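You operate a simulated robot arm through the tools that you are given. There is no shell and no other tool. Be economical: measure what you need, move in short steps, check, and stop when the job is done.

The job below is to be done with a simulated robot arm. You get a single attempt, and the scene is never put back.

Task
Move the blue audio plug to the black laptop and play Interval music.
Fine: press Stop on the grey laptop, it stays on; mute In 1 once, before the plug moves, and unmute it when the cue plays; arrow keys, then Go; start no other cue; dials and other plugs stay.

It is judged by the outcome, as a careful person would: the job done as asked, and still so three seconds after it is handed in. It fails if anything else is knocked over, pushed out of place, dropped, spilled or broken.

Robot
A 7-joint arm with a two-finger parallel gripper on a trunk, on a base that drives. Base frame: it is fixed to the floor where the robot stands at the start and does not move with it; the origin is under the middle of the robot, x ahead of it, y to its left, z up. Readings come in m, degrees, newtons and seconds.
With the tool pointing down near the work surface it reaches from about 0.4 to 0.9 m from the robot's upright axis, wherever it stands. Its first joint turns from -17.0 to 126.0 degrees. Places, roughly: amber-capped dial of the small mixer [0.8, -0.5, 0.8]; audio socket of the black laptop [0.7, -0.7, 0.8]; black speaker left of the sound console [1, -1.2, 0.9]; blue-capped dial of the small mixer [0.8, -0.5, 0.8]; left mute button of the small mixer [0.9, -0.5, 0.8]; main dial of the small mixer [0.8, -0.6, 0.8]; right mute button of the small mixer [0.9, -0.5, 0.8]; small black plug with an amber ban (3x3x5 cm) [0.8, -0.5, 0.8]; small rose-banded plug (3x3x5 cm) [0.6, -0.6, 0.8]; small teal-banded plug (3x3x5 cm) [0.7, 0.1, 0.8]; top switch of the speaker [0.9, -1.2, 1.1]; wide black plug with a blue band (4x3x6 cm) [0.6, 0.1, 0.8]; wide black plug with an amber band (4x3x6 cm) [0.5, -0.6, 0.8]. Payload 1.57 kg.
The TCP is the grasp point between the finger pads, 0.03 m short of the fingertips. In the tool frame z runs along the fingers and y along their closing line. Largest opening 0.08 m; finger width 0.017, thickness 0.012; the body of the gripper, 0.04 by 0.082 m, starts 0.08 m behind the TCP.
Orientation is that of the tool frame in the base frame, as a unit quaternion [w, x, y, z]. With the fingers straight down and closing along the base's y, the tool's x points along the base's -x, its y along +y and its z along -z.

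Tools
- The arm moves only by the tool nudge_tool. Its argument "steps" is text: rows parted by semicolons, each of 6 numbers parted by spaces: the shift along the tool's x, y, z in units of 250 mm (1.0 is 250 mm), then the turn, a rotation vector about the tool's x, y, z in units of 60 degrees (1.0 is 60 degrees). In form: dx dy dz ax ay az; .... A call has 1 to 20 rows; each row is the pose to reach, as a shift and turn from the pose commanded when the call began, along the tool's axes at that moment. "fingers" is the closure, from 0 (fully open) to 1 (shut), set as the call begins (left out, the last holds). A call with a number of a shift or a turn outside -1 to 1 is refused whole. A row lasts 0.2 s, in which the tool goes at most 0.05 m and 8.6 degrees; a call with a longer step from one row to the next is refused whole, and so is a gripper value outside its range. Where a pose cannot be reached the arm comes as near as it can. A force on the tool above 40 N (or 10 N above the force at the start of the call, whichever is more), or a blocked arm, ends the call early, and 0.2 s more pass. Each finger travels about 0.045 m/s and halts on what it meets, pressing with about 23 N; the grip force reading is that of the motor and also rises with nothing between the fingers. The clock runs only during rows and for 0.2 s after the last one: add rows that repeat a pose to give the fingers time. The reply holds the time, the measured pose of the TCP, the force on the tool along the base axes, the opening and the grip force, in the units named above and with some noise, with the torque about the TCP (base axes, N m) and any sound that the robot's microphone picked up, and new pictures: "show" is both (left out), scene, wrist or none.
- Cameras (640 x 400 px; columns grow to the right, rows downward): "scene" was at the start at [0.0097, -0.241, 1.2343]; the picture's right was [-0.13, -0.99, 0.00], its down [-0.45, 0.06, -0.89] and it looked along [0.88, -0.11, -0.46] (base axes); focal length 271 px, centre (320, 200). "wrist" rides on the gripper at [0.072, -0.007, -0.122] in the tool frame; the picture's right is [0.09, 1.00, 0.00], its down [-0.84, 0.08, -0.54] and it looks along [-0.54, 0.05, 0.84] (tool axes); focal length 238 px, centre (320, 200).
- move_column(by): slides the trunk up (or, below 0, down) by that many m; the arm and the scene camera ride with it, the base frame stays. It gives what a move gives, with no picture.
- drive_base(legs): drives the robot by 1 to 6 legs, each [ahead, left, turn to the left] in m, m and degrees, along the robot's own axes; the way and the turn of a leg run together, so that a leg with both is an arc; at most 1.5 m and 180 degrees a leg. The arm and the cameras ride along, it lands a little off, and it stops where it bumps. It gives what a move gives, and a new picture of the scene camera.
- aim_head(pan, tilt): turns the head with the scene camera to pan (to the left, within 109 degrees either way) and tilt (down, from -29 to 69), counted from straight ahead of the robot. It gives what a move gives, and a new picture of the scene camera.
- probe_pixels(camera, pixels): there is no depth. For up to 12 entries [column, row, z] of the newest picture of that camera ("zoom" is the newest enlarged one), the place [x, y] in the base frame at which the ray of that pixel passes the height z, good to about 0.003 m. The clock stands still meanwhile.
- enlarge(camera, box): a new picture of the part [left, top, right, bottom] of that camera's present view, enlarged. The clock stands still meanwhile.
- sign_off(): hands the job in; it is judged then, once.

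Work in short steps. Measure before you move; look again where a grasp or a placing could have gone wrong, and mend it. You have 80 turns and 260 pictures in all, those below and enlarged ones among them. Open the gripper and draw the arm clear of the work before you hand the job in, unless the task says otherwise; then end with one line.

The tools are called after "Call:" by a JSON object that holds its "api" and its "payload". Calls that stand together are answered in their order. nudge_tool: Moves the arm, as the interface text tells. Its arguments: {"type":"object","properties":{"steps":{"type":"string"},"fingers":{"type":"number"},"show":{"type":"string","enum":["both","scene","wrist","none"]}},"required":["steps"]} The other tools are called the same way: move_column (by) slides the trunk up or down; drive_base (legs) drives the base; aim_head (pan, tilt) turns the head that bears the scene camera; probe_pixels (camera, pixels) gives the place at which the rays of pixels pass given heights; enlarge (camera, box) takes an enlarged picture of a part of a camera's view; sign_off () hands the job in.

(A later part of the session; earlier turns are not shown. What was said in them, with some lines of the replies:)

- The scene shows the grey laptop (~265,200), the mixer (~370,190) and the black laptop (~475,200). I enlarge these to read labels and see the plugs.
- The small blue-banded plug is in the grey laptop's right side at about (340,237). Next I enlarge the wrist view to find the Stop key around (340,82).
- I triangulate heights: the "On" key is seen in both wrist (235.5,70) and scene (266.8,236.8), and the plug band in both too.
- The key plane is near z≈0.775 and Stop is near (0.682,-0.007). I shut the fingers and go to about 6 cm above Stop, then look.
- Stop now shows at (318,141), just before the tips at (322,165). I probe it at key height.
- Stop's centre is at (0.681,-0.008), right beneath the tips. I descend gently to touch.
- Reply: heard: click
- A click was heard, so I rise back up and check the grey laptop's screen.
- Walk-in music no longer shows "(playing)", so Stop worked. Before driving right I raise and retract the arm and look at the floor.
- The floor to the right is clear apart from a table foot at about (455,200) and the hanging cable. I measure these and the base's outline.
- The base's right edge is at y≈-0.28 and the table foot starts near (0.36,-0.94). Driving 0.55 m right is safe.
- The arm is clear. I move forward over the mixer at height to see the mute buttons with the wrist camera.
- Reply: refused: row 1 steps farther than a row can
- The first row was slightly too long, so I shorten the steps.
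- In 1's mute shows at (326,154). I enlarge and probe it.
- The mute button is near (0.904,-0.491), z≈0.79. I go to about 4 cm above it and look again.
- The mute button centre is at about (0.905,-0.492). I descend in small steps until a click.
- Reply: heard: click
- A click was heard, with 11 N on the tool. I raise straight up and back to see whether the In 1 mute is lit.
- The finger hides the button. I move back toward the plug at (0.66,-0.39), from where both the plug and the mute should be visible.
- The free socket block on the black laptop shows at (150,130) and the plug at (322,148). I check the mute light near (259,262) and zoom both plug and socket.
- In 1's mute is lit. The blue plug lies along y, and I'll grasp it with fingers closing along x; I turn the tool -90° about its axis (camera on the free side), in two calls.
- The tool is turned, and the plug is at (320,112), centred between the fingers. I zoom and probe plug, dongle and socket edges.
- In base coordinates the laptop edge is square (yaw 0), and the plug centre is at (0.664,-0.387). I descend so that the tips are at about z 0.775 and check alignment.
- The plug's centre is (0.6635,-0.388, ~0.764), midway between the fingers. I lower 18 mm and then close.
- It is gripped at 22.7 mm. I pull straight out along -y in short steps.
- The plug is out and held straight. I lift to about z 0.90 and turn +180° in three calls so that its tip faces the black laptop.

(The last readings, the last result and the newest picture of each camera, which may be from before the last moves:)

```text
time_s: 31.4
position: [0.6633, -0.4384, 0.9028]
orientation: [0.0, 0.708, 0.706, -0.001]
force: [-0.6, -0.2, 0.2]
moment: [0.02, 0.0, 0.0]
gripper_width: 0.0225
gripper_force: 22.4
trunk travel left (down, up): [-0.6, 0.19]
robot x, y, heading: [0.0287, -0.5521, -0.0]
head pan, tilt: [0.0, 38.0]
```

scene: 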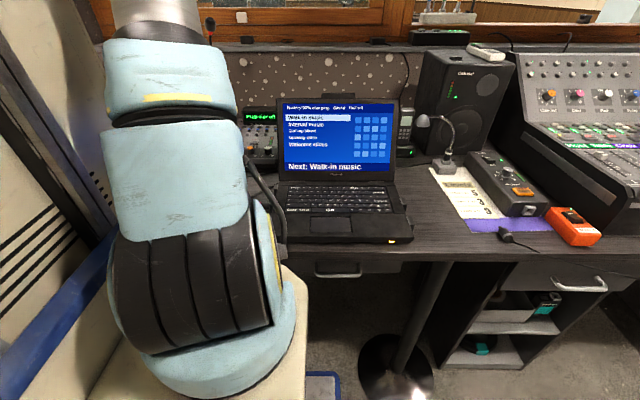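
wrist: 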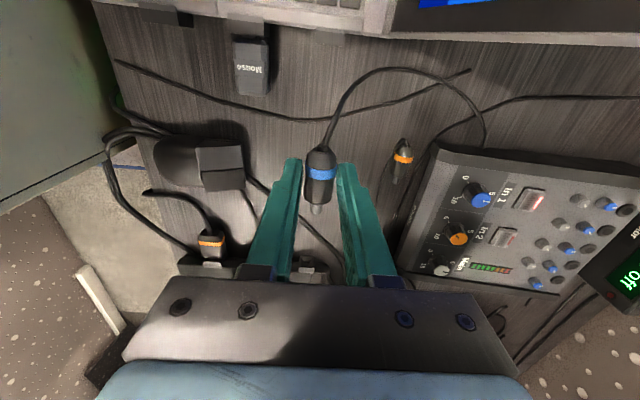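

The plug tip faces -y now. Something grey at (310,265) between the fingers may be the socket; I zoom.

Call:
{"api": "enlarge", "payload": {"camera": "wrist", "box": [260, 190, 380, 290]}}

Call:
{"api": "probe_pixels", "payload": {"camera": "wrist", "pixels": [[310, 262, 0.765], [310, 275, 0.765], [316, 210, 0.87]]}}

```text
4.00 times, centred on (320, 240) of wrist
```

zoom: 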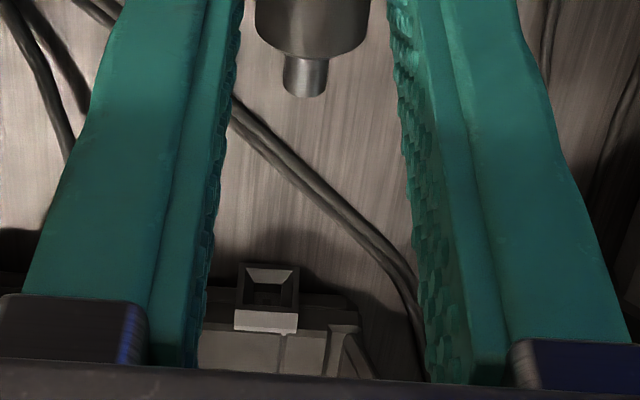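

```text
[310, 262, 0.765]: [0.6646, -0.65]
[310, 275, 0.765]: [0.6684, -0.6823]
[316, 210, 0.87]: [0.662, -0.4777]
```

The socket is visible with its funnel at zoom (268,288). I probe its corners and the laptop edge for position and yaw.

Call:
{"api": "probe_pixels", "payload": {"camera": "zoom", "pixels": [[240, 264, 0.775], [298, 267, 0.775], [236, 312, 0.775], [297, 315, 0.775], [268, 290, 0.765], [268, 290, 0.76], [203, 325, 0.775], [355, 327, 0.775], [304, 92, 0.87], [320, 0, 0.88]]}}

```text
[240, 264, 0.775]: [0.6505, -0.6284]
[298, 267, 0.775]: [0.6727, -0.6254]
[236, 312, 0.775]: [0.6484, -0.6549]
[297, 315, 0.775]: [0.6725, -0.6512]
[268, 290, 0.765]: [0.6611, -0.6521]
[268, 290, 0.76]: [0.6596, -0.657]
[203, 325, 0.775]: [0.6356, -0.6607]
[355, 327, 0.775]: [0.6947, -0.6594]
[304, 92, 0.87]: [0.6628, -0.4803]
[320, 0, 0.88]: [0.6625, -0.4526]
```

Yaw looks near zero; I verify it from the scene view of the black laptop.

Call:
{"api": "enlarge", "payload": {"camera": "scene", "box": [265, 160, 425, 260]}}

```text
4.00 times, centred on (345, 210) of scene
```

zoom: 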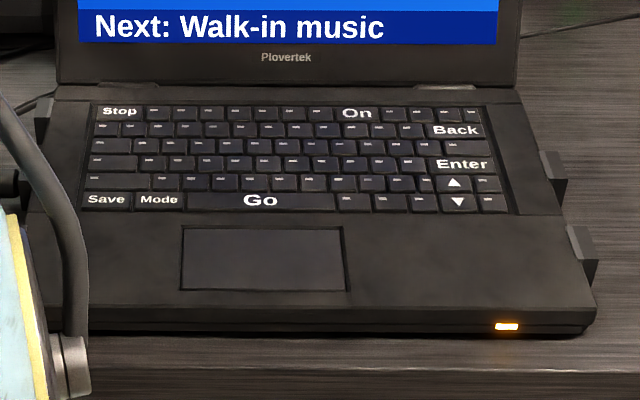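

Call:
{"api": "probe_pixels", "payload": {"camera": "zoom", "pixels": [[60, 90, 0.775], [520, 90, 0.775], [85, 330, 0.765], [590, 322, 0.765], [120, 111, 0.775], [456, 183, 0.775], [458, 203, 0.775], [260, 200, 0.775], [557, 175, 0.765], [46, 107, 0.775]]}}

```text
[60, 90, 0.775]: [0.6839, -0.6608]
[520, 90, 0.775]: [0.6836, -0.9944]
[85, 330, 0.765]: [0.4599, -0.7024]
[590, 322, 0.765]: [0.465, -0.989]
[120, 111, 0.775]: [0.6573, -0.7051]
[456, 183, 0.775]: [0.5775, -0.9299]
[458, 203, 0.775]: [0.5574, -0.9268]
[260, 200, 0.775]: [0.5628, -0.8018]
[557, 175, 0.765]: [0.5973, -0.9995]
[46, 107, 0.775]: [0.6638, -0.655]
```

The yaw is about 0 and the socket is at x≈0.661, z≈0.764, the same height as the plug had in the grey laptop. I move to a pre-insertion pose at (0.661,-0.57,0.80) and look.

Call:
{"api": "nudge_tool", "payload": {"steps": "-0.15 -0.009 0 0 0 0; -0.32 -0.009 0 0 0 0; -0.45 -0.009 0.1 0 0 0; -0.526 -0.009 0.25 0 0 0; -0.526 -0.009 0.41 0 0 0; -0.526 -0.009 0.41 0 0 0", "show": "wrist"}}

Call:
{"api": "enlarge", "payload": {"camera": "wrist", "box": [250, 140, 390, 260]}}

```text
time_s: 32.8
position: [0.662, -0.5703, 0.7988]
orientation: [0.0, 0.708, 0.707, 0.0]
force: [0.2, -0.8, 0.2]
moment: [-0.01, 0.02, 0.01]
gripper_width: 0.0226
gripper_force: 22.6
trunk travel left (down, up): [-0.6, 0.19]
robot x, y, heading: [0.028, -0.5471, -0.1]
head pan, tilt: [0.0, 38.0]
```

wrist: 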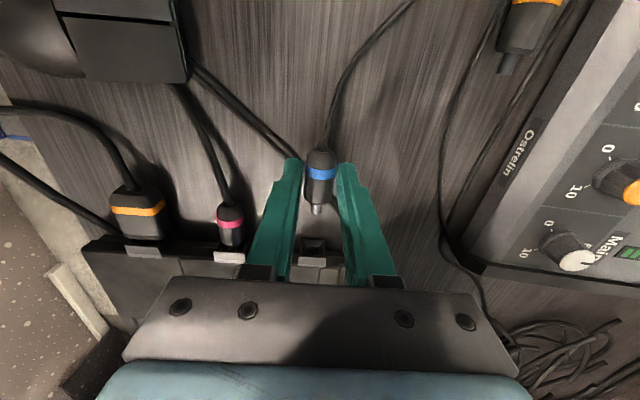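

```text
3.33 times, centred on (320, 200) of wrist
```

zoom: 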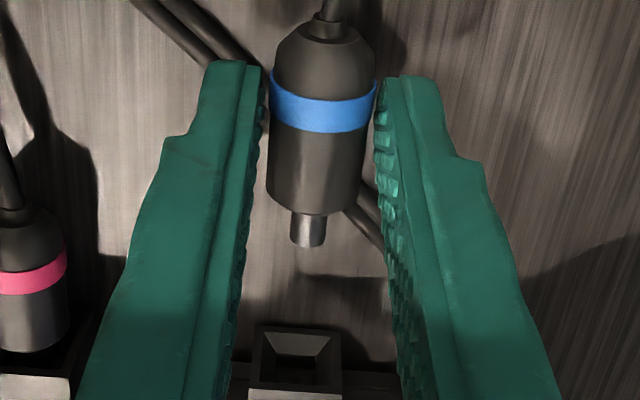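

Call:
{"api": "probe_pixels", "payload": {"camera": "zoom", "pixels": [[260, 328, 0.775], [340, 332, 0.775], [250, 393, 0.775], [341, 395, 0.775], [300, 357, 0.765], [306, 240, 0.776], [318, 160, 0.785]]}}

```text
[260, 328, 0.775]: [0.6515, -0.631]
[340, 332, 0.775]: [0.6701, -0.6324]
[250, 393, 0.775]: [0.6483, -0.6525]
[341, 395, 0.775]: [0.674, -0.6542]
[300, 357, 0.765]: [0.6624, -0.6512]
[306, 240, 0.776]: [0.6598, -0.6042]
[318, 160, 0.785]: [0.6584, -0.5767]
```

The tip at (0.660,-0.604) lines up with the socket's centre at 0.661. I lower to z 0.7875 and push toward y≈-0.6175, watching force.

Call:
{"api": "nudge_tool", "payload": {"steps": "0 0.004 0.05 0 0 0; -0.04 0.004 0.05 0 0 0; -0.08 0.004 0.05 0 0 0; -0.11 0.004 0.05 0 0 0; -0.13 0.004 0.05 0 0 0; -0.15 0.004 0.05 0 0 0", "show": "wrist"}}

Call:
{"api": "enlarge", "payload": {"camera": "wrist", "box": [250, 140, 390, 260]}}

```text
time_s: 34.1
position: [0.6611, -0.608, 0.7876]
orientation: [0.0, 0.708, 0.706, 0.001]
force: [0.8, 0.0, -0.2]
moment: [-0.02, 0.0, 0.02]
gripper_width: 0.0226
gripper_force: 22.6
trunk travel left (down, up): [-0.6, 0.19]
robot x, y, heading: [0.0281, -0.5494, 0.1]
head pan, tilt: [0.0, 38.0]
```

wrist: 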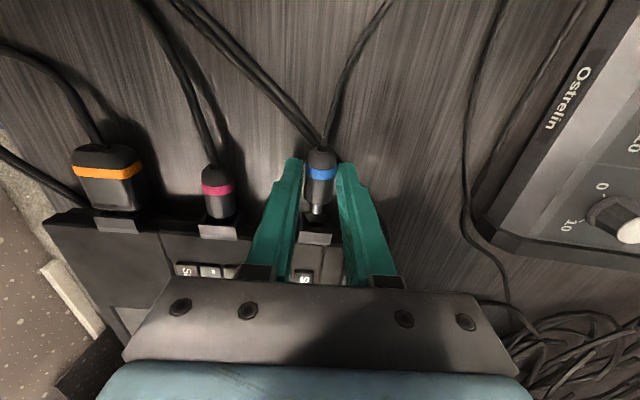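

```text
3.33 times, centred on (320, 200) of wrist
```

zoom: 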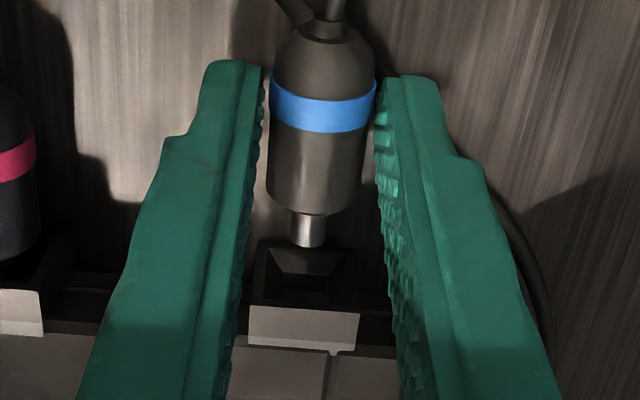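

The tip is entering the funnel, well centred (zoom 308 vs 305), with no force. I continue in 2 mm steps.

Call:
{"api": "nudge_tool", "payload": {"steps": "-0.012 0 0 0 0 0; -0.024 0 0 0 0 0; -0.036 0 0 0 0 0; -0.048 0 0 0 0 0; -0.056 0 0 0 0 0", "show": "wrist"}}

Call:
{"api": "enlarge", "payload": {"camera": "wrist", "box": [250, 140, 390, 260]}}

```text
time_s: 35.4
position: [0.6626, -0.6217, 0.7873]
orientation: [-0.001, 0.707, 0.707, 0.0]
force: [-0.1, -0.5, -0.2]
moment: [-0.01, 0.03, 0.01]
gripper_width: 0.0228
gripper_force: 23.7
trunk travel left (down, up): [-0.6, 0.19]
robot x, y, heading: [0.0288, -0.5475, 0.2]
head pan, tilt: [0.0, 38.0]
```

wrist: 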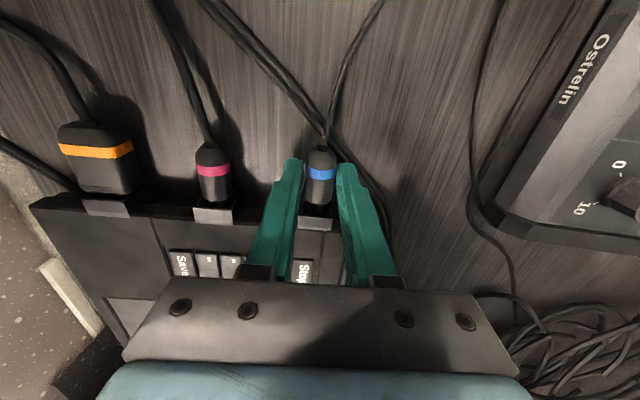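

```text
3.33 times, centred on (320, 200) of wrist
```

zoom: 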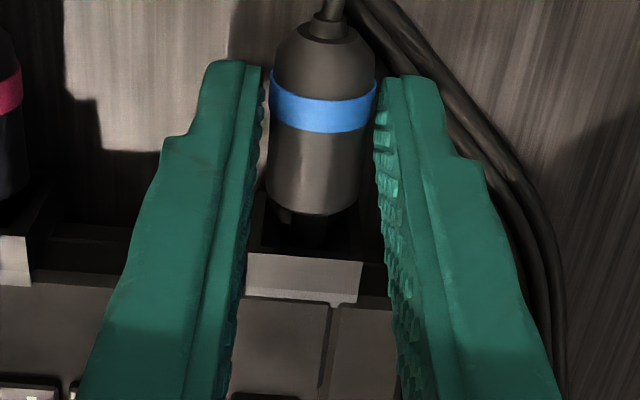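

There is no resistance yet and a small gap remains. I push on in small steps until it seats.

Call:
{"api": "nudge_tool", "payload": {"steps": "-0.008 0 0 0 0 0; -0.016 0 0 0 0 0; -0.022 0 0 0 0 0; -0.028 0 0 0 0 0", "show": "wrist"}}

Call:
{"api": "enlarge", "payload": {"camera": "wrist", "box": [180, 140, 390, 260]}}

Call:
{"api": "enlarge", "payload": {"camera": "scene", "box": [265, 90, 425, 220]}}

```text
time_s: 36.4
position: [0.6615, -0.627, 0.7869]
orientation: [0.0, 0.707, 0.708, 0.001]
force: [2.6, 5.6, -0.3]
moment: [0.15, -0.02, 0.02]
gripper_width: 0.0224
gripper_force: 22.7
trunk travel left (down, up): [-0.6, 0.19]
robot x, y, heading: [0.0323, -0.5457, 0.1]
head pan, tilt: [0.0, 38.0]
```

wrist: 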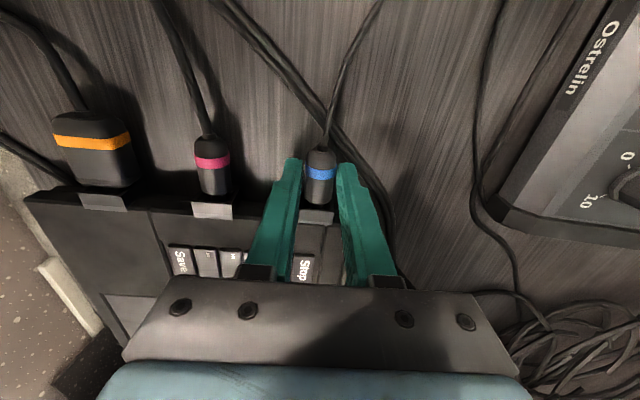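

```text
3.05 times, centred on (285, 200) of wrist
```

zoom: 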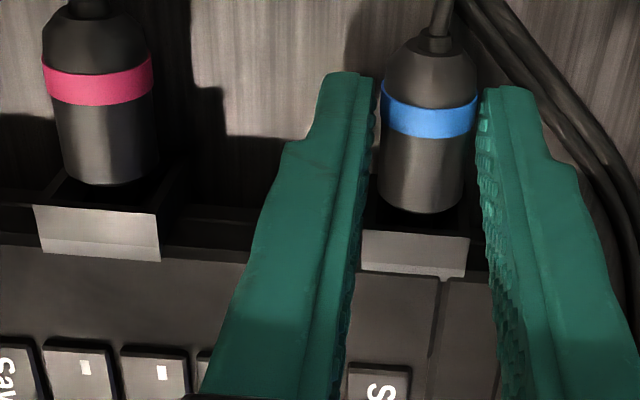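

```text
3.08 times, centred on (345, 155) of scene
```

zoom: 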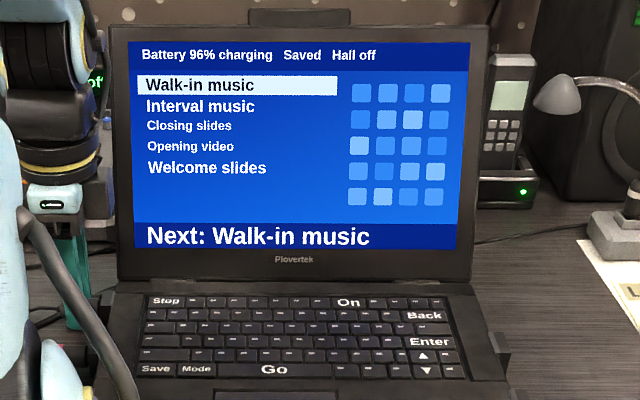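

Blue's gap to its block (212→230) now matches the fully seated rose plug (185→205), with 5.6 N resistance. I push 1.5 mm more to be sure.

Call:
{"api": "nudge_tool", "payload": {"steps": "-0.004 0 0 0 0 0; -0.008 0 0 0 0 0; -0.01 0 0 0 0 0", "show": "none"}}

```text
time_s: 37.1
position: [0.6616, -0.6303, 0.7867]
orientation: [-0.001, 0.707, 0.708, 0.0]
force: [0.3, 14.9, 3.2]
moment: [0.3, -0.03, 0.02]
gripper_width: 0.0229
gripper_force: 23.0
trunk travel left (down, up): [-0.6, 0.19]
robot x, y, heading: [0.0298, -0.5498, -0.1]
head pan, tilt: [0.0, 38.0]
```

The force rose to 15 N, so it's seated. I relax the push slightly, open a little (fingers stay clear of neighbours) and inspect.

Call:
{"api": "nudge_tool", "payload": {"steps": "0.006 0 0 0 0 0; 0.006 0 0 0 0 0; 0.006 0 0 0 0 0", "fingers": 0.5, "show": "wrist"}}

Call:
{"api": "enlarge", "payload": {"camera": "wrist", "box": [180, 140, 390, 260]}}

```text
time_s: 38.0
position: [0.6612, -0.6296, 0.7874]
orientation: [0.001, 0.707, 0.708, 0.0]
force: [-0.4, -0.2, 0.2]
moment: [-0.01, -0.01, 0.0]
gripper_width: 0.0401
gripper_force: 0.0
trunk travel left (down, up): [-0.6, 0.19]
robot x, y, heading: [0.0288, -0.5457, -0.0]
head pan, tilt: [0.0, 38.0]
```

wrist: 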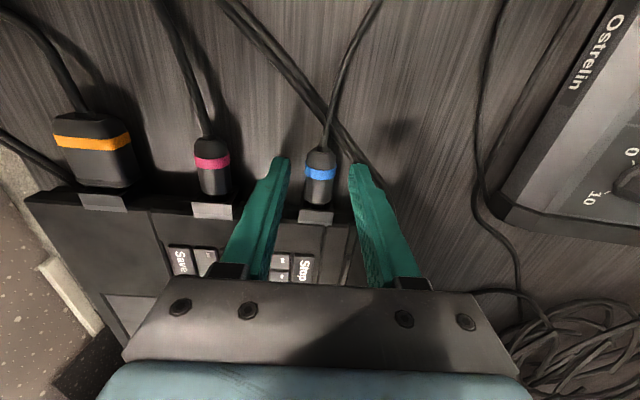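

```text
3.05 times, centred on (285, 200) of wrist
```

zoom: 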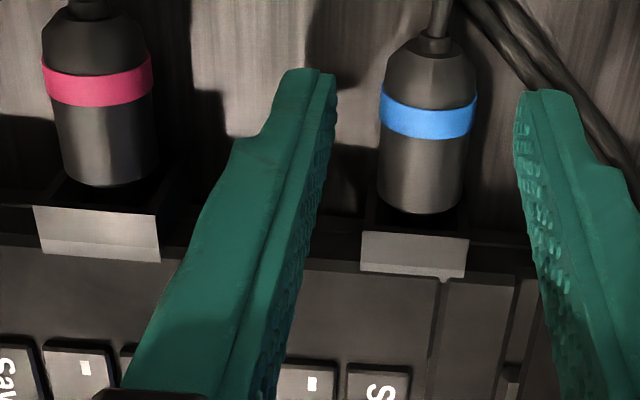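

The plug stays put, like its rose neighbour. I rise straight up, then turn the tool back to yaw 0 while retracting.

Call:
{"api": "nudge_tool", "payload": {"steps": "0 0 -0.15 0 0 0; 0 0 -0.32 0 0 0; 0 0 -0.5 0 0 0; 0 0 -0.68 0 0 0; 0 0 -0.86 0 0 0; 0 0 -1 0 0 -0.1", "show": "none"}}

Call:
{"api": "nudge_tool", "payload": {"steps": "0 -0.05 0 0 0 -0.13; 0 -0.1 0 0 0 -0.26; 0 -0.15 0 0 0 -0.39; 0 -0.2 0 0 0 -0.52; 0 -0.2 0 0 0 -0.65; 0 -0.2 0 0 0 -0.78; 0 -0.2 0 0 0 -0.9; 0 -0.2 0 0 0 -1", "fingers": 1, "show": "none"}}

Call:
{"api": "nudge_tool", "payload": {"steps": "0 0 0 0 0 -0.13; 0 0 0 0 0 -0.26; 0 0 0 0 0 -0.4; 0 0 0 0 0 -0.4", "show": "both"}}

```text
time_s: 39.4
position: [0.6623, -0.6269, 1.0359]
orientation: [0.0, 0.669, 0.743, 0.0]
force: [0.6, -0.4, 0.6]
moment: [-0.01, 0.01, 0.01]
gripper_width: 0.0399
gripper_force: 0.0
trunk travel left (down, up): [-0.6, 0.19]
robot x, y, heading: [0.0344, -0.5487, 0.2]
head pan, tilt: [0.0, 38.0]
```

```text
time_s: 41.1
position: [0.6138, -0.6363, 1.0358]
orientation: [0.0, 0.207, 0.978, -0.001]
force: [-0.1, 0.0, -0.6]
moment: [-0.02, -0.02, 0.0]
gripper_width: 0.0002
gripper_force: 21.7
trunk travel left (down, up): [-0.6, 0.19]
robot x, y, heading: [0.0323, -0.5474, 0.0]
head pan, tilt: [0.0, 38.0]
```

```text
time_s: 42.1
position: [0.6117, -0.635, 1.0374]
orientation: [0.0, -0.002, 1.0, 0.0]
force: [0.1, 0.0, -0.3]
moment: [0.01, -0.02, 0.0]
gripper_width: 0.0
gripper_force: 21.3
trunk travel left (down, up): [-0.6, 0.19]
robot x, y, heading: [0.0328, -0.549, -0.2]
head pan, tilt: [0.0, 38.0]
```

scene: 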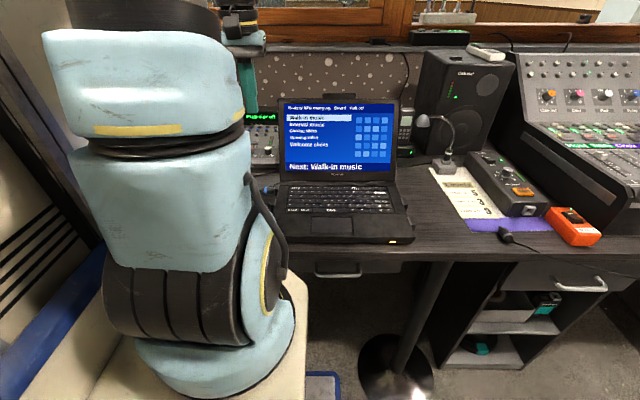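
wrist: 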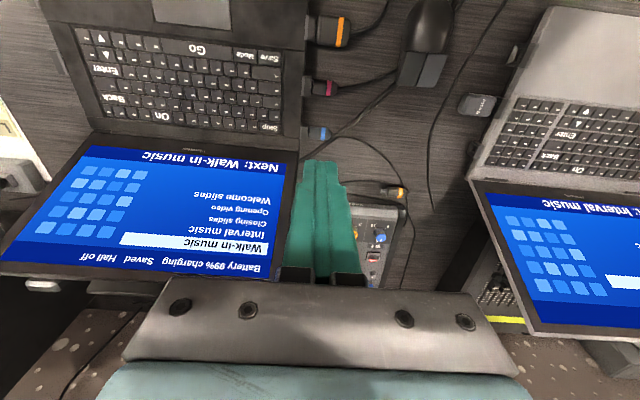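

Everything is clear and the blue plug sits in the black laptop. I back up 0.15 m and drive 0.23 m right to reach the arrow keys.

Call:
{"api": "drive_base", "payload": {"legs": [[-0.15, 0, 0], [0, -0.23, 0]]}}

```text
time_s: 44.9
position: [0.4603, -0.8635, 1.0369]
orientation: [0.0, 0.002, 1.0, 0.001]
force: [0.8, 0.4, -0.2]
moment: [0.01, -0.01, 0.02]
gripper_width: 0.0
gripper_force: 21.9
trunk travel left (down, up): [-0.6, 0.19]
robot x, y, heading: [-0.1197, -0.7802, -0.0]
head pan, tilt: [0.0, 38.0]
```

scene: 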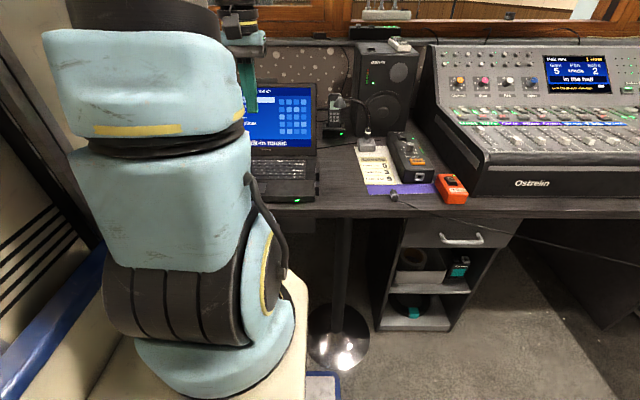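

Now I move above the down-arrow, estimated at (0.557,-0.927), at z 0.90.

Call:
{"api": "nudge_tool", "payload": {"steps": "-0.1 -0.08 0.05 0 0 0; -0.22 -0.16 0.1 0 0 0; -0.33 -0.24 0.18 0 0 0; -0.388 -0.254 0.34 0 0 0; -0.388 -0.254 0.48 0 0 0; -0.388 -0.254 0.548 0 0 0", "show": "wrist"}}

Call:
{"api": "enlarge", "payload": {"camera": "wrist", "box": [240, 80, 400, 180]}}

```text
time_s: 46.2
position: [0.5563, -0.926, 0.8999]
orientation: [0.001, 0.001, 1.0, 0.0]
force: [-0.6, 0.8, -0.3]
moment: [-0.02, -0.01, 0.0]
gripper_width: 0.0
gripper_force: 21.5
trunk travel left (down, up): [-0.6, 0.19]
robot x, y, heading: [-0.1206, -0.7749, -0.1]
head pan, tilt: [0.0, 38.0]
```

wrist: 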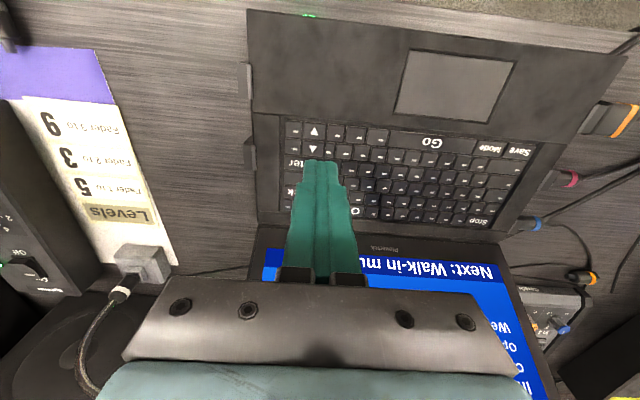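

```text
4.00 times, centred on (320, 130) of wrist
```

zoom: 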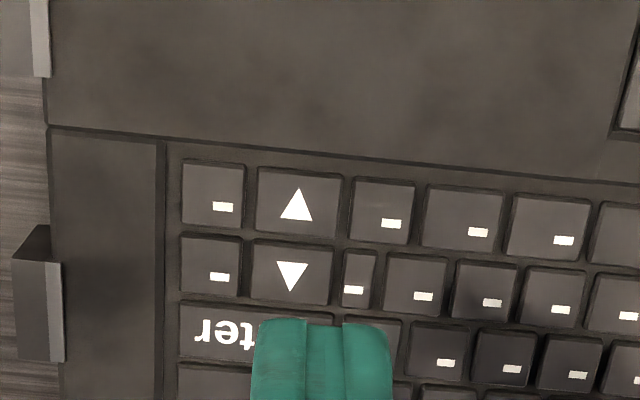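

The front-row key at zoom (297,203) is the real down arrow (picture is inverted). I probe it.

Call:
{"api": "probe_pixels", "payload": {"camera": "zoom", "pixels": [[298, 203, 0.775], [298, 203, 0.765], [298, 235, 0.775], [298, 170, 0.775], [260, 203, 0.775], [342, 205, 0.775], [293, 272, 0.775]]}}

Call:
{"api": "probe_pixels", "payload": {"camera": "wrist", "pixels": [[431, 142, 0.775], [482, 222, 0.775]]}}

```text
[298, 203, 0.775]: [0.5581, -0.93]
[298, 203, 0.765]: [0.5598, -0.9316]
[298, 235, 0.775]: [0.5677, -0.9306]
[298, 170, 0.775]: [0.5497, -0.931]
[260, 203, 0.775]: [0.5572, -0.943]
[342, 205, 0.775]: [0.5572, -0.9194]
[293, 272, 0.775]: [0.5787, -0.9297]
```

```text
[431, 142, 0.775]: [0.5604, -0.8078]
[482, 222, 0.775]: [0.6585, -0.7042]
```

Down's centre is (0.558,-0.930). I press it: descend to TCP z≈0.806 in small end steps and then rise a bit.

Call:
{"api": "nudge_tool", "payload": {"steps": "0.004 -0.014 0.16 0 0 0; 0.004 -0.014 0.3 0 0 0; 0.004 -0.014 0.35 0 0 0; 0.004 -0.014 0.366 0 0 0; 0.004 -0.014 0.376 0 0 0", "show": "none"}}

```text
time_s: 47.5
position: [0.5552, -0.9306, 0.8063]
orientation: [0.0, 0.002, 1.0, 0.0]
force: [-0.6, 0.5, 0.3]
moment: [0.01, -0.03, -0.01]
gripper_width: 0.0
gripper_force: 21.4
trunk travel left (down, up): [-0.6, 0.19]
robot x, y, heading: [-0.1255, -0.7745, -0.0]
head pan, tilt: [0.0, 38.0]
heard: click
```

A click. I rise 4 cm and check the black laptop's screen selection with both cameras.

Call:
{"api": "nudge_tool", "payload": {"steps": "0 0 -0.08 0 0 0; 0 0 -0.2 0 0 0", "show": "both"}}

Call:
{"api": "aim_head", "payload": {"pan": 5, "tilt": 30}}

Call:
{"api": "enlarge", "payload": {"camera": "wrist", "box": [240, 180, 560, 380]}}

```text
time_s: 48.0
position: [0.5561, -0.9299, 0.8558]
orientation: [0.0, 0.002, 1.0, 0.0]
force: [0.2, 0.4, 0.0]
moment: [0.0, -0.03, 0.0]
gripper_width: 0.0
gripper_force: 21.0
trunk travel left (down, up): [-0.6, 0.19]
robot x, y, heading: [-0.122, -0.7748, -0.3]
head pan, tilt: [0.0, 38.0]
```

scene: 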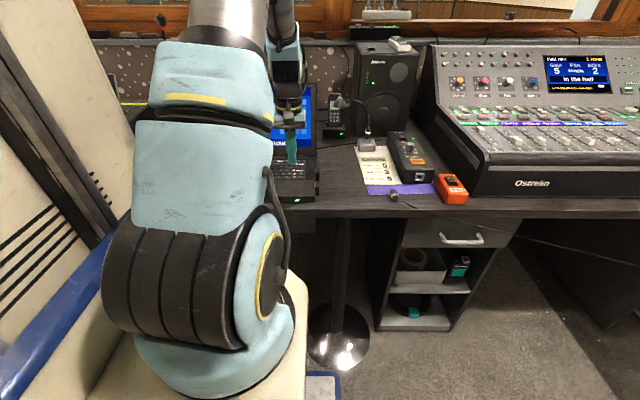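
wrist: 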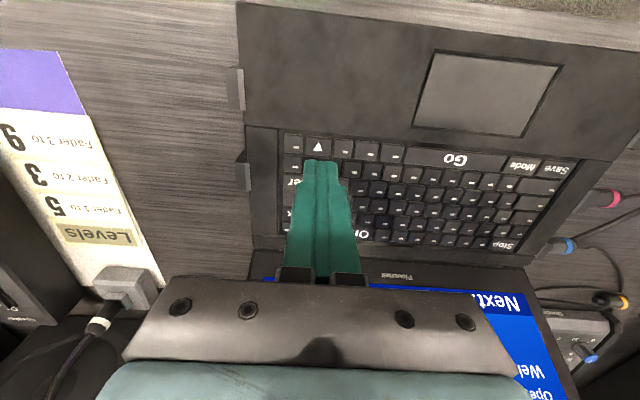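

```text
time_s: 48.7
position: [0.556, -0.9301, 0.8577]
orientation: [0.0, 0.002, 1.0, 0.0]
force: [0.1, 0.0, -0.3]
moment: [-0.02, 0.05, -0.01]
gripper_width: 0.0
gripper_force: 21.7
trunk travel left (down, up): [-0.6, 0.19]
robot x, y, heading: [-0.1211, -0.7743, -0.0]
head pan, tilt: [5.0, 30.0]
```

scene: 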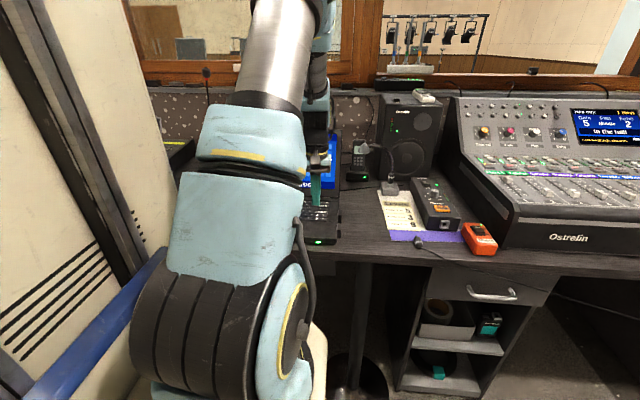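

```text
2.00 times, centred on (400, 280) of wrist
```

zoom: 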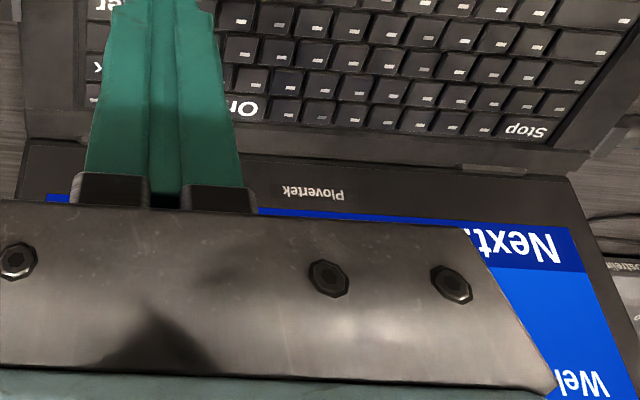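

The screen is hidden from here, so I rise and shift toward above Go for a wrist view of it.

Call:
{"api": "nudge_tool", "payload": {"steps": "0 0 -0.18 0 0 0; 0 0.1 -0.33 0 0 0; 0.05 0.22 -0.48 0 0 0; 0.1 0.35 -0.62 0 0 0; 0.2 0.48 -0.72 0 0 0", "show": "wrist"}}

Call:
{"api": "enlarge", "payload": {"camera": "wrist", "box": [180, 100, 500, 300]}}

```text
time_s: 49.9
position: [0.5086, -0.8087, 1.0367]
orientation: [0.0, 0.002, 1.0, 0.0]
force: [0.3, -0.1, -1.0]
moment: [0.0, 0.01, -0.01]
gripper_width: 0.0
gripper_force: 20.9
trunk travel left (down, up): [-0.6, 0.19]
robot x, y, heading: [-0.1218, -0.7698, -0.4]
head pan, tilt: [5.0, 30.0]
```

wrist: 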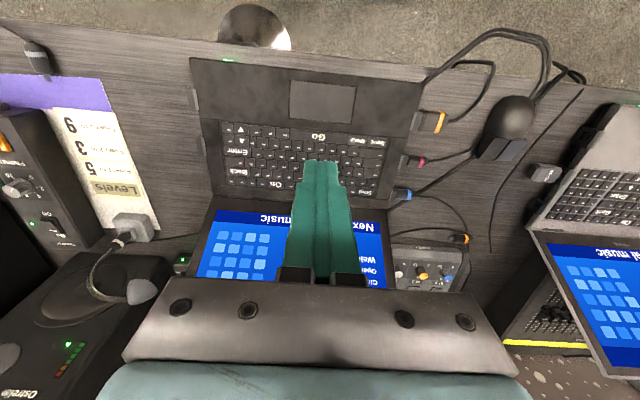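

```text
2.00 times, centred on (340, 200) of wrist
```

zoom: 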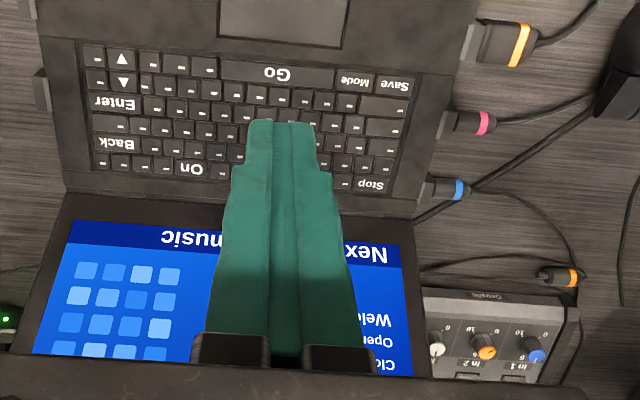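

The finger hides the title. I shift left further for a clear view of the screen.

Call:
{"api": "nudge_tool", "payload": {"steps": "-0.05 0.16 -0.06 0 0 0; -0.1 0.32 -0.1 0 0 0; -0.15 0.48 -0.1 0 0 0; -0.25 0.6 -0.1 0 0 0", "show": "wrist"}}

Call:
{"api": "enlarge", "payload": {"camera": "wrist", "box": [40, 80, 360, 280]}}

```text
time_s: 50.9
position: [0.5683, -0.6618, 1.062]
orientation: [0.0, 0.002, 1.0, -0.001]
force: [0.2, 0.3, -0.3]
moment: [0.01, -0.01, 0.0]
gripper_width: 0.0
gripper_force: 21.5
trunk travel left (down, up): [-0.6, 0.19]
robot x, y, heading: [-0.123, -0.7825, -0.2]
head pan, tilt: [5.0, 30.0]
```

wrist: 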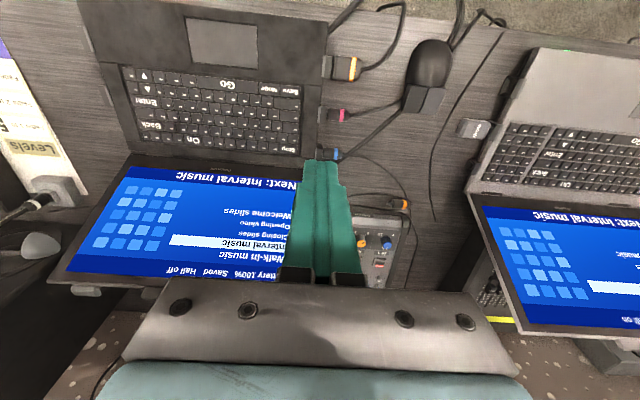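

```text
2.00 times, centred on (200, 180) of wrist
```

zoom: 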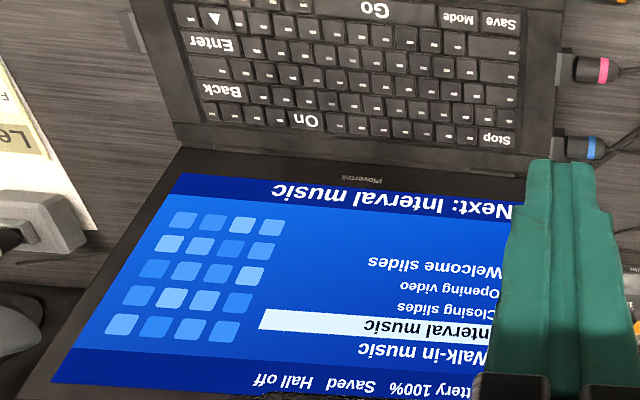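

"Next: Interval music" is selected on the black laptop. I move above Go at (0.560,-0.808) and press it.

Call:
{"api": "nudge_tool", "payload": {"steps": "0.03 -0.16 0 0 0 0; 0.03 -0.32 0 0 0 0; 0.03 -0.48 0.05 0 0 0; 0.03 -0.584 0.2 0 0 0; 0.03 -0.584 0.38 0 0 0; 0.03 -0.584 0.55 0 0 0; 0.03 -0.584 0.7 0 0 0; 0.03 -0.584 0.8 0 0 0", "show": "wrist"}}

Call:
{"api": "enlarge", "payload": {"camera": "wrist", "box": [240, 80, 400, 180]}}

```text
time_s: 52.7
position: [0.5605, -0.8085, 0.8622]
orientation: [0.0, 0.001, 1.0, 0.0]
force: [-0.4, 1.1, 0.4]
moment: [0.03, -0.02, 0.03]
gripper_width: 0.0
gripper_force: 21.5
trunk travel left (down, up): [-0.6, 0.19]
robot x, y, heading: [-0.1233, -0.7736, -0.1]
head pan, tilt: [5.0, 30.0]
```

wrist: 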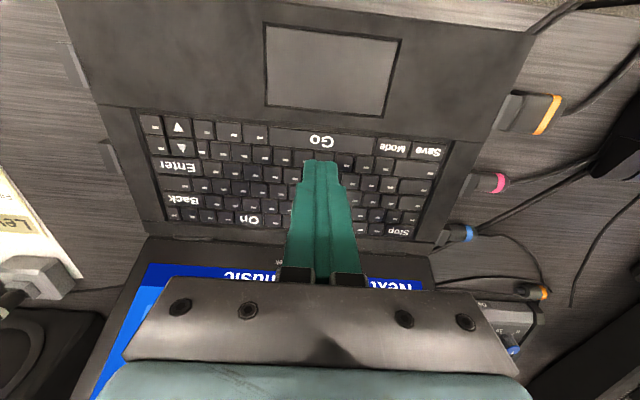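

```text
4.00 times, centred on (320, 130) of wrist
```

zoom: 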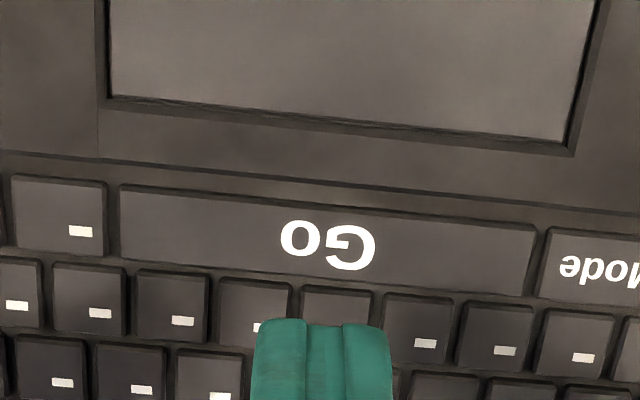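

Call:
{"api": "probe_pixels", "payload": {"camera": "zoom", "pixels": [[325, 241, 0.775], [325, 205, 0.775], [325, 278, 0.775]]}}

```text
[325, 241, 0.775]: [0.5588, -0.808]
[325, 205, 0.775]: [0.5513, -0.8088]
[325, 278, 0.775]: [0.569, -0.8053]
```

Go's centre is at (0.559,-0.808). I press it and rise.

Call:
{"api": "nudge_tool", "payload": {"steps": "0.008 0 0.1 0 0 0; 0.008 0 0.19 0 0 0; 0.008 0 0.215 0 0 0; 0.008 0 0.226 0 0 0", "show": "none"}}

```text
time_s: 53.7
position: [0.5583, -0.807, 0.8064]
orientation: [-0.001, 0.0, 1.0, 0.001]
force: [-0.8, -0.7, 1.0]
moment: [-0.05, 0.0, -0.01]
gripper_width: 0.0
gripper_force: 21.4
trunk travel left (down, up): [-0.6, 0.19]
robot x, y, heading: [-0.1252, -0.7738, -0.3]
head pan, tilt: [5.0, 30.0]
heard: click
```

Clicked. I rise and go back to the viewing pose to check that the cue is playing.

Call:
{"api": "nudge_tool", "payload": {"steps": "0 0 -0.1 0 0 0; 0 0 -0.28 0 0 0; 0 0 -0.46 0 0 0; 0 0 -0.64 0 0 0; 0 0.1 -0.78 0 0 0; 0 0.22 -0.92 0 0 0; -0.02 0.4 -1 0 0 0; -0.03 0.58 -1 0 0 0", "show": "wrist"}}

Call:
{"api": "enlarge", "payload": {"camera": "wrist", "box": [40, 80, 360, 280]}}

Call:
{"api": "enlarge", "payload": {"camera": "wrist", "box": [320, 200, 440, 290]}}

```text
time_s: 55.5
position: [0.5674, -0.6622, 1.0566]
orientation: [0.0, 0.002, 1.0, -0.001]
force: [-0.2, 0.3, -0.6]
moment: [0.05, -0.01, 0.01]
gripper_width: 0.0
gripper_force: 21.2
trunk travel left (down, up): [-0.6, 0.19]
robot x, y, heading: [-0.1197, -0.7777, -0.4]
head pan, tilt: [5.0, 30.0]
```

wrist: 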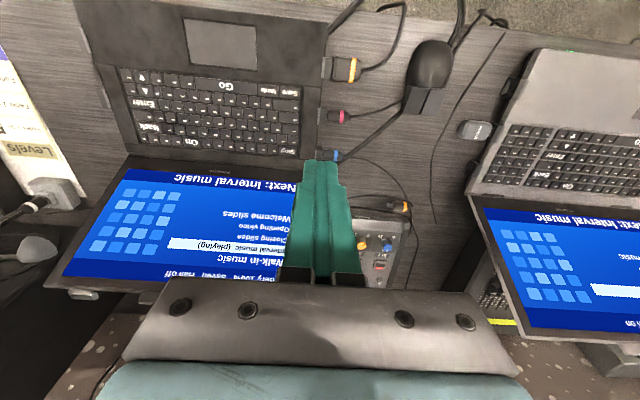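

```text
2.00 times, centred on (200, 180) of wrist
```

zoom: 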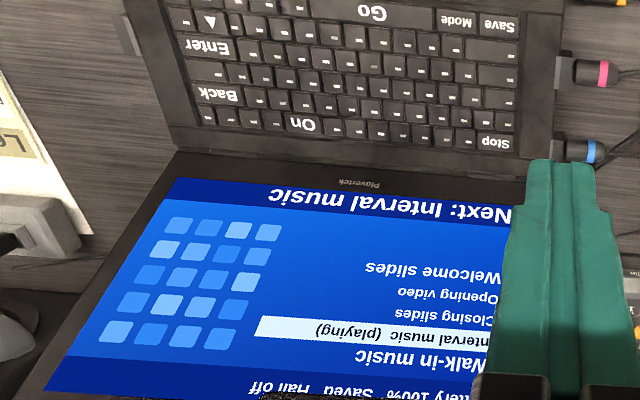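

```text
4.44 times, centred on (380, 245) of wrist
```

zoom: 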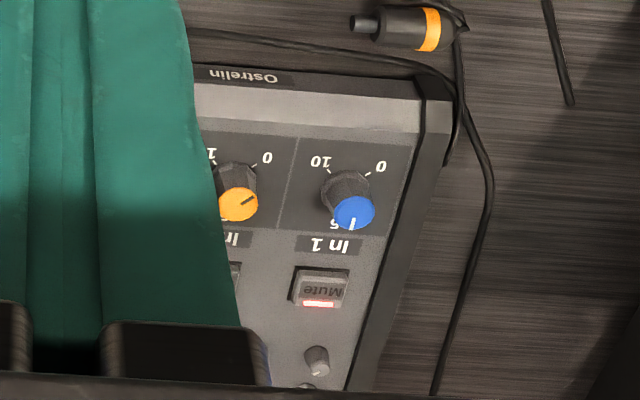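

Interval music is "(playing)" and In 1 is still muted. I drive back left and forward to reach the mute button.

Call:
{"api": "drive_base", "payload": {"legs": [[0, 0.23, 0], [0.15, 0, 0]]}}

Call:
{"api": "enlarge", "payload": {"camera": "wrist", "box": [160, 80, 480, 280]}}

```text
time_s: 58.2
position: [0.7169, -0.4288, 1.057]
orientation: [0.0, -0.001, 1.0, -0.001]
force: [0.0, 0.2, 0.5]
moment: [-0.03, 0.01, 0.0]
gripper_width: 0.0002
gripper_force: 21.0
trunk travel left (down, up): [-0.6, 0.19]
robot x, y, heading: [0.0269, -0.5481, -0.1]
head pan, tilt: [5.0, 30.0]
```

scene: 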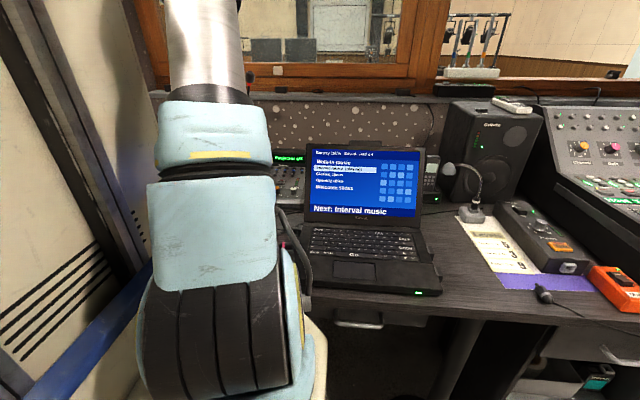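

```text
2.00 times, centred on (320, 180) of wrist
```

zoom: 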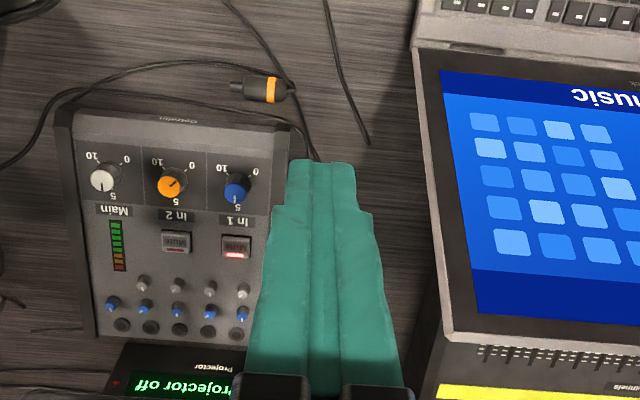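

I move above the In 1 mute at (0.9045,-0.492), stopping about 4 cm over it.

Call:
{"api": "nudge_tool", "payload": {"steps": "-0.14 -0.1 0 0 0 0; -0.28 -0.2 0 0 0 0; -0.44 -0.252 0.06 0 0 0; -0.58 -0.252 0.18 0 0 0; -0.7 -0.252 0.33 0 0 0; -0.75 -0.252 0.5 0 0 0; -0.75 -0.252 0.65 0 0 0; -0.75 -0.252 0.748 0 0 0", "show": "wrist"}}

Call:
{"api": "enlarge", "payload": {"camera": "wrist", "box": [240, 90, 400, 190]}}

```text
time_s: 60.0
position: [0.9065, -0.4913, 0.8702]
orientation: [0.001, -0.001, 1.0, 0.0]
force: [-0.4, -0.4, 0.2]
moment: [-0.02, -0.02, 0.03]
gripper_width: 0.0002
gripper_force: 21.6
trunk travel left (down, up): [-0.6, 0.19]
robot x, y, heading: [0.0276, -0.5469, 0.1]
head pan, tilt: [5.0, 30.0]
```

wrist: 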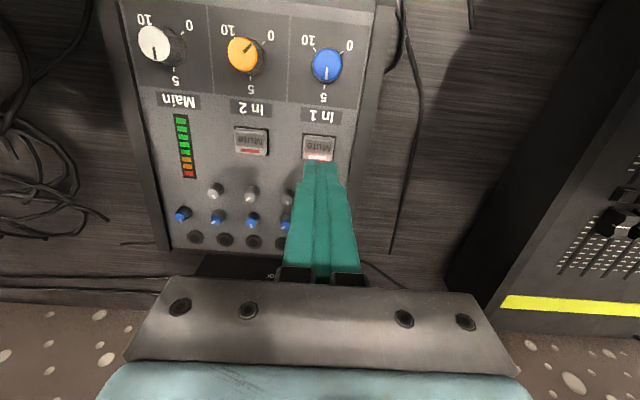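

```text
4.00 times, centred on (320, 140) of wrist
```

zoom: 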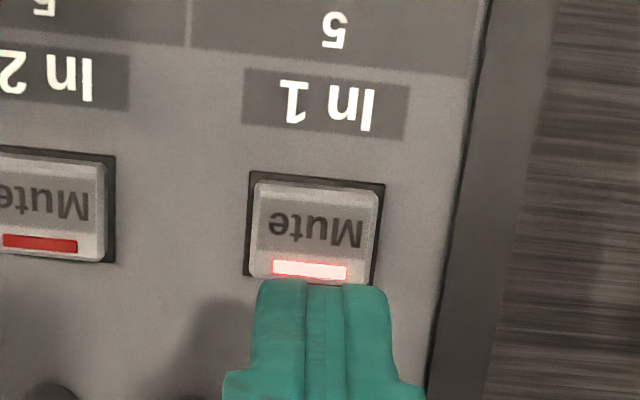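

Call:
{"api": "probe_pixels", "payload": {"camera": "zoom", "pixels": [[314, 232, 0.795], [250, 228, 0.795], [380, 235, 0.795], [314, 185, 0.795], [314, 280, 0.795]]}}

```text
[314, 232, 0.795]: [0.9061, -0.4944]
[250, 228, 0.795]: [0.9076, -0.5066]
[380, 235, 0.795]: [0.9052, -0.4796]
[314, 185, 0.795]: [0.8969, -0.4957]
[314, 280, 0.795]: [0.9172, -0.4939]
```

The button's centre is (0.906,-0.494), nearly under the tip. I press it just as before (click at TCP z≈0.825).

Call:
{"api": "nudge_tool", "payload": {"steps": "0 -0.006 0.08 0 0 0; 0 -0.006 0.13 0 0 0; 0 -0.006 0.15 0 0 0; 0 -0.006 0.166 0 0 0; 0 -0.006 0.178 0 0 0", "show": "none"}}

```text
time_s: 61.2
position: [0.9058, -0.494, 0.8261]
orientation: [0.001, -0.001, 1.0, 0.0]
force: [-4.4, -2.2, 8.1]
moment: [-0.06, 0.04, 0.0]
gripper_width: 0.0
gripper_force: 21.8
trunk travel left (down, up): [-0.6, 0.19]
robot x, y, heading: [0.0289, -0.5452, -0.0]
head pan, tilt: [5.0, 30.0]
heard: click
```

Clicked. I retreat up and back, then check the mute light, the meter and the plug.

Call:
{"api": "nudge_tool", "payload": {"steps": "0 0 -0.08 0 0 0; 0 0 -0.24 0 0 0; 0.05 0 -0.42 0 0 0; 0.15 0 -0.56 0 0 0; 0.28 0.05 -0.68 0 0 0; 0.4 0.1 -0.78 0 0 0; 0.55 0.15 -0.85 0 0 0; 0.7 0.2 -0.9 0 0 0; 0.85 0.28 -0.95 0 0 0; 0.98 0.36 -0.98 0 0 0", "show": "wrist"}}

Call:
{"api": "enlarge", "payload": {"camera": "wrist", "box": [150, 140, 310, 270]}}

Call:
{"api": "enlarge", "payload": {"camera": "scene", "box": [265, 120, 465, 260]}}

```text
time_s: 63.4
position: [0.6602, -0.4035, 1.0697]
orientation: [0.0, -0.002, 1.0, 0.0]
force: [-0.1, -0.2, 0.4]
moment: [0.03, 0.08, 0.01]
gripper_width: 0.0002
gripper_force: 21.4
trunk travel left (down, up): [-0.6, 0.19]
robot x, y, heading: [0.029, -0.5422, 0.3]
head pan, tilt: [5.0, 30.0]
```

wrist: 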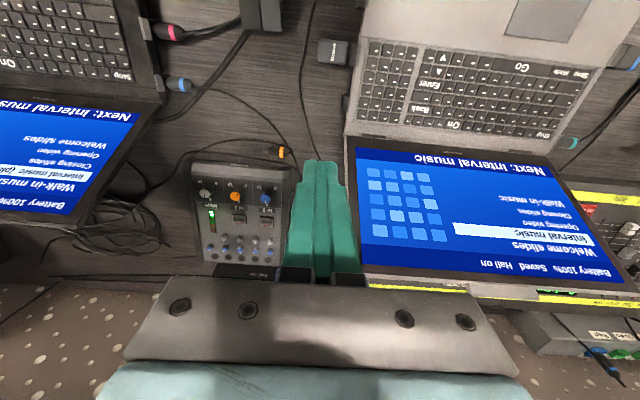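

```text
3.08 times, centred on (230, 205) of wrist
```

zoom: 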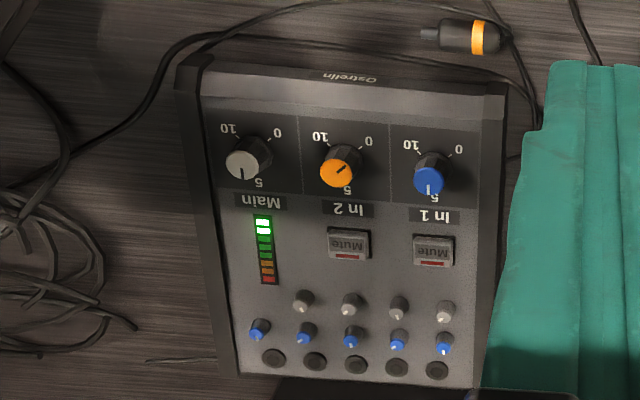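

```text
2.86 times, centred on (365, 190) of scene
```

zoom: 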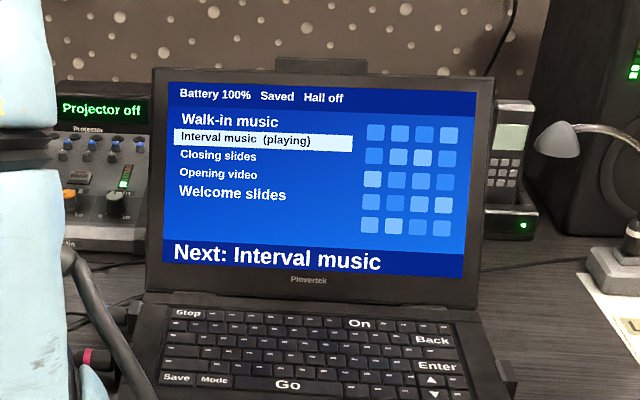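

In 1's mute light is off, the meter shows signal as at the start, and the black laptop plays Interval music with the blue plug in. I open the gripper and draw the arm clear.

Call:
{"api": "nudge_tool", "payload": {"steps": "0.12 0 -0.08 0 0 0; 0.24 0 -0.16 0 0 0; 0.36 0 -0.24 0 0 0; 0.48 0 -0.3 0 0 0; 0.48 0 -0.3 0 0 0", "fingers": 0, "show": "both"}}

Call:
{"api": "enlarge", "payload": {"camera": "wrist", "box": [60, 40, 380, 240]}}

```text
time_s: 64.8
position: [0.5689, -0.4288, 1.1243]
orientation: [-0.023, 0.028, 0.999, -0.007]
force: [0.7, 0.1, -0.2]
moment: [-0.01, 0.02, 0.0]
gripper_width: 0.0801
gripper_force: 0.1
trunk travel left (down, up): [-0.6, 0.19]
robot x, y, heading: [0.0336, -0.5466, -0.1]
head pan, tilt: [5.0, 30.0]
stopped in row 5: the arm was blocked; the commanded pose is now the measured one
```

scene: 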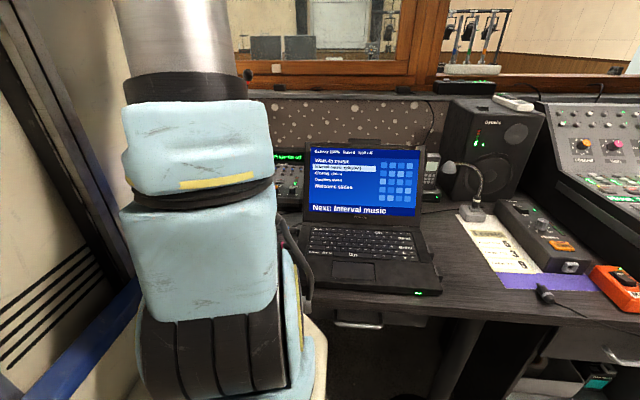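
wrist: 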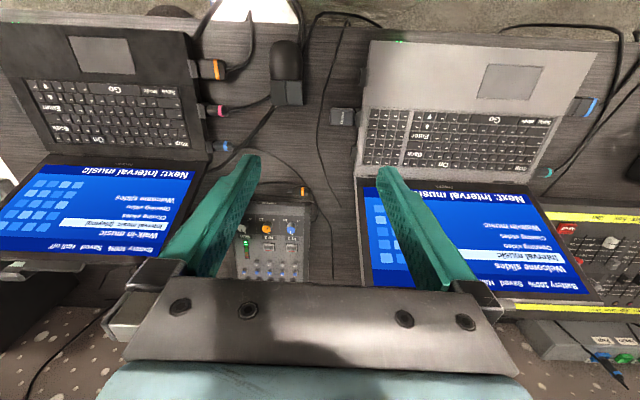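

```text
2.00 times, centred on (220, 140) of wrist
```

zoom: 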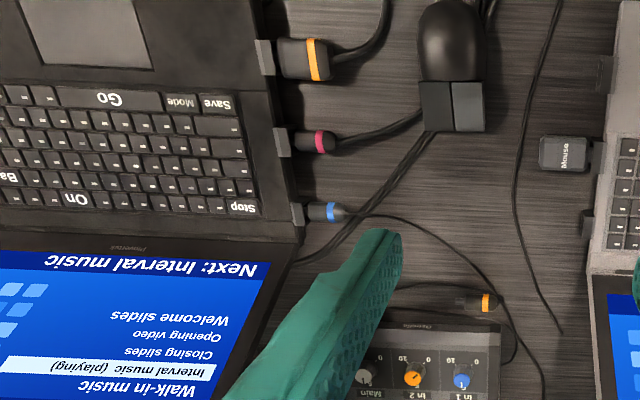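

The arm stopped early, probably at a joint limit. It reads no contact force and is well above the work. The plug is seated, the cue is playing and nothing else has been moved, so I hand the job in.

Call:
{"api": "sign_off", "payload": {}}

```text
The job is handed in.
```

The blue audio plug is now in the black laptop, which is playing Interval music. In 1 is unmuted with signal on the meter, and the grey laptop is stopped but still on.
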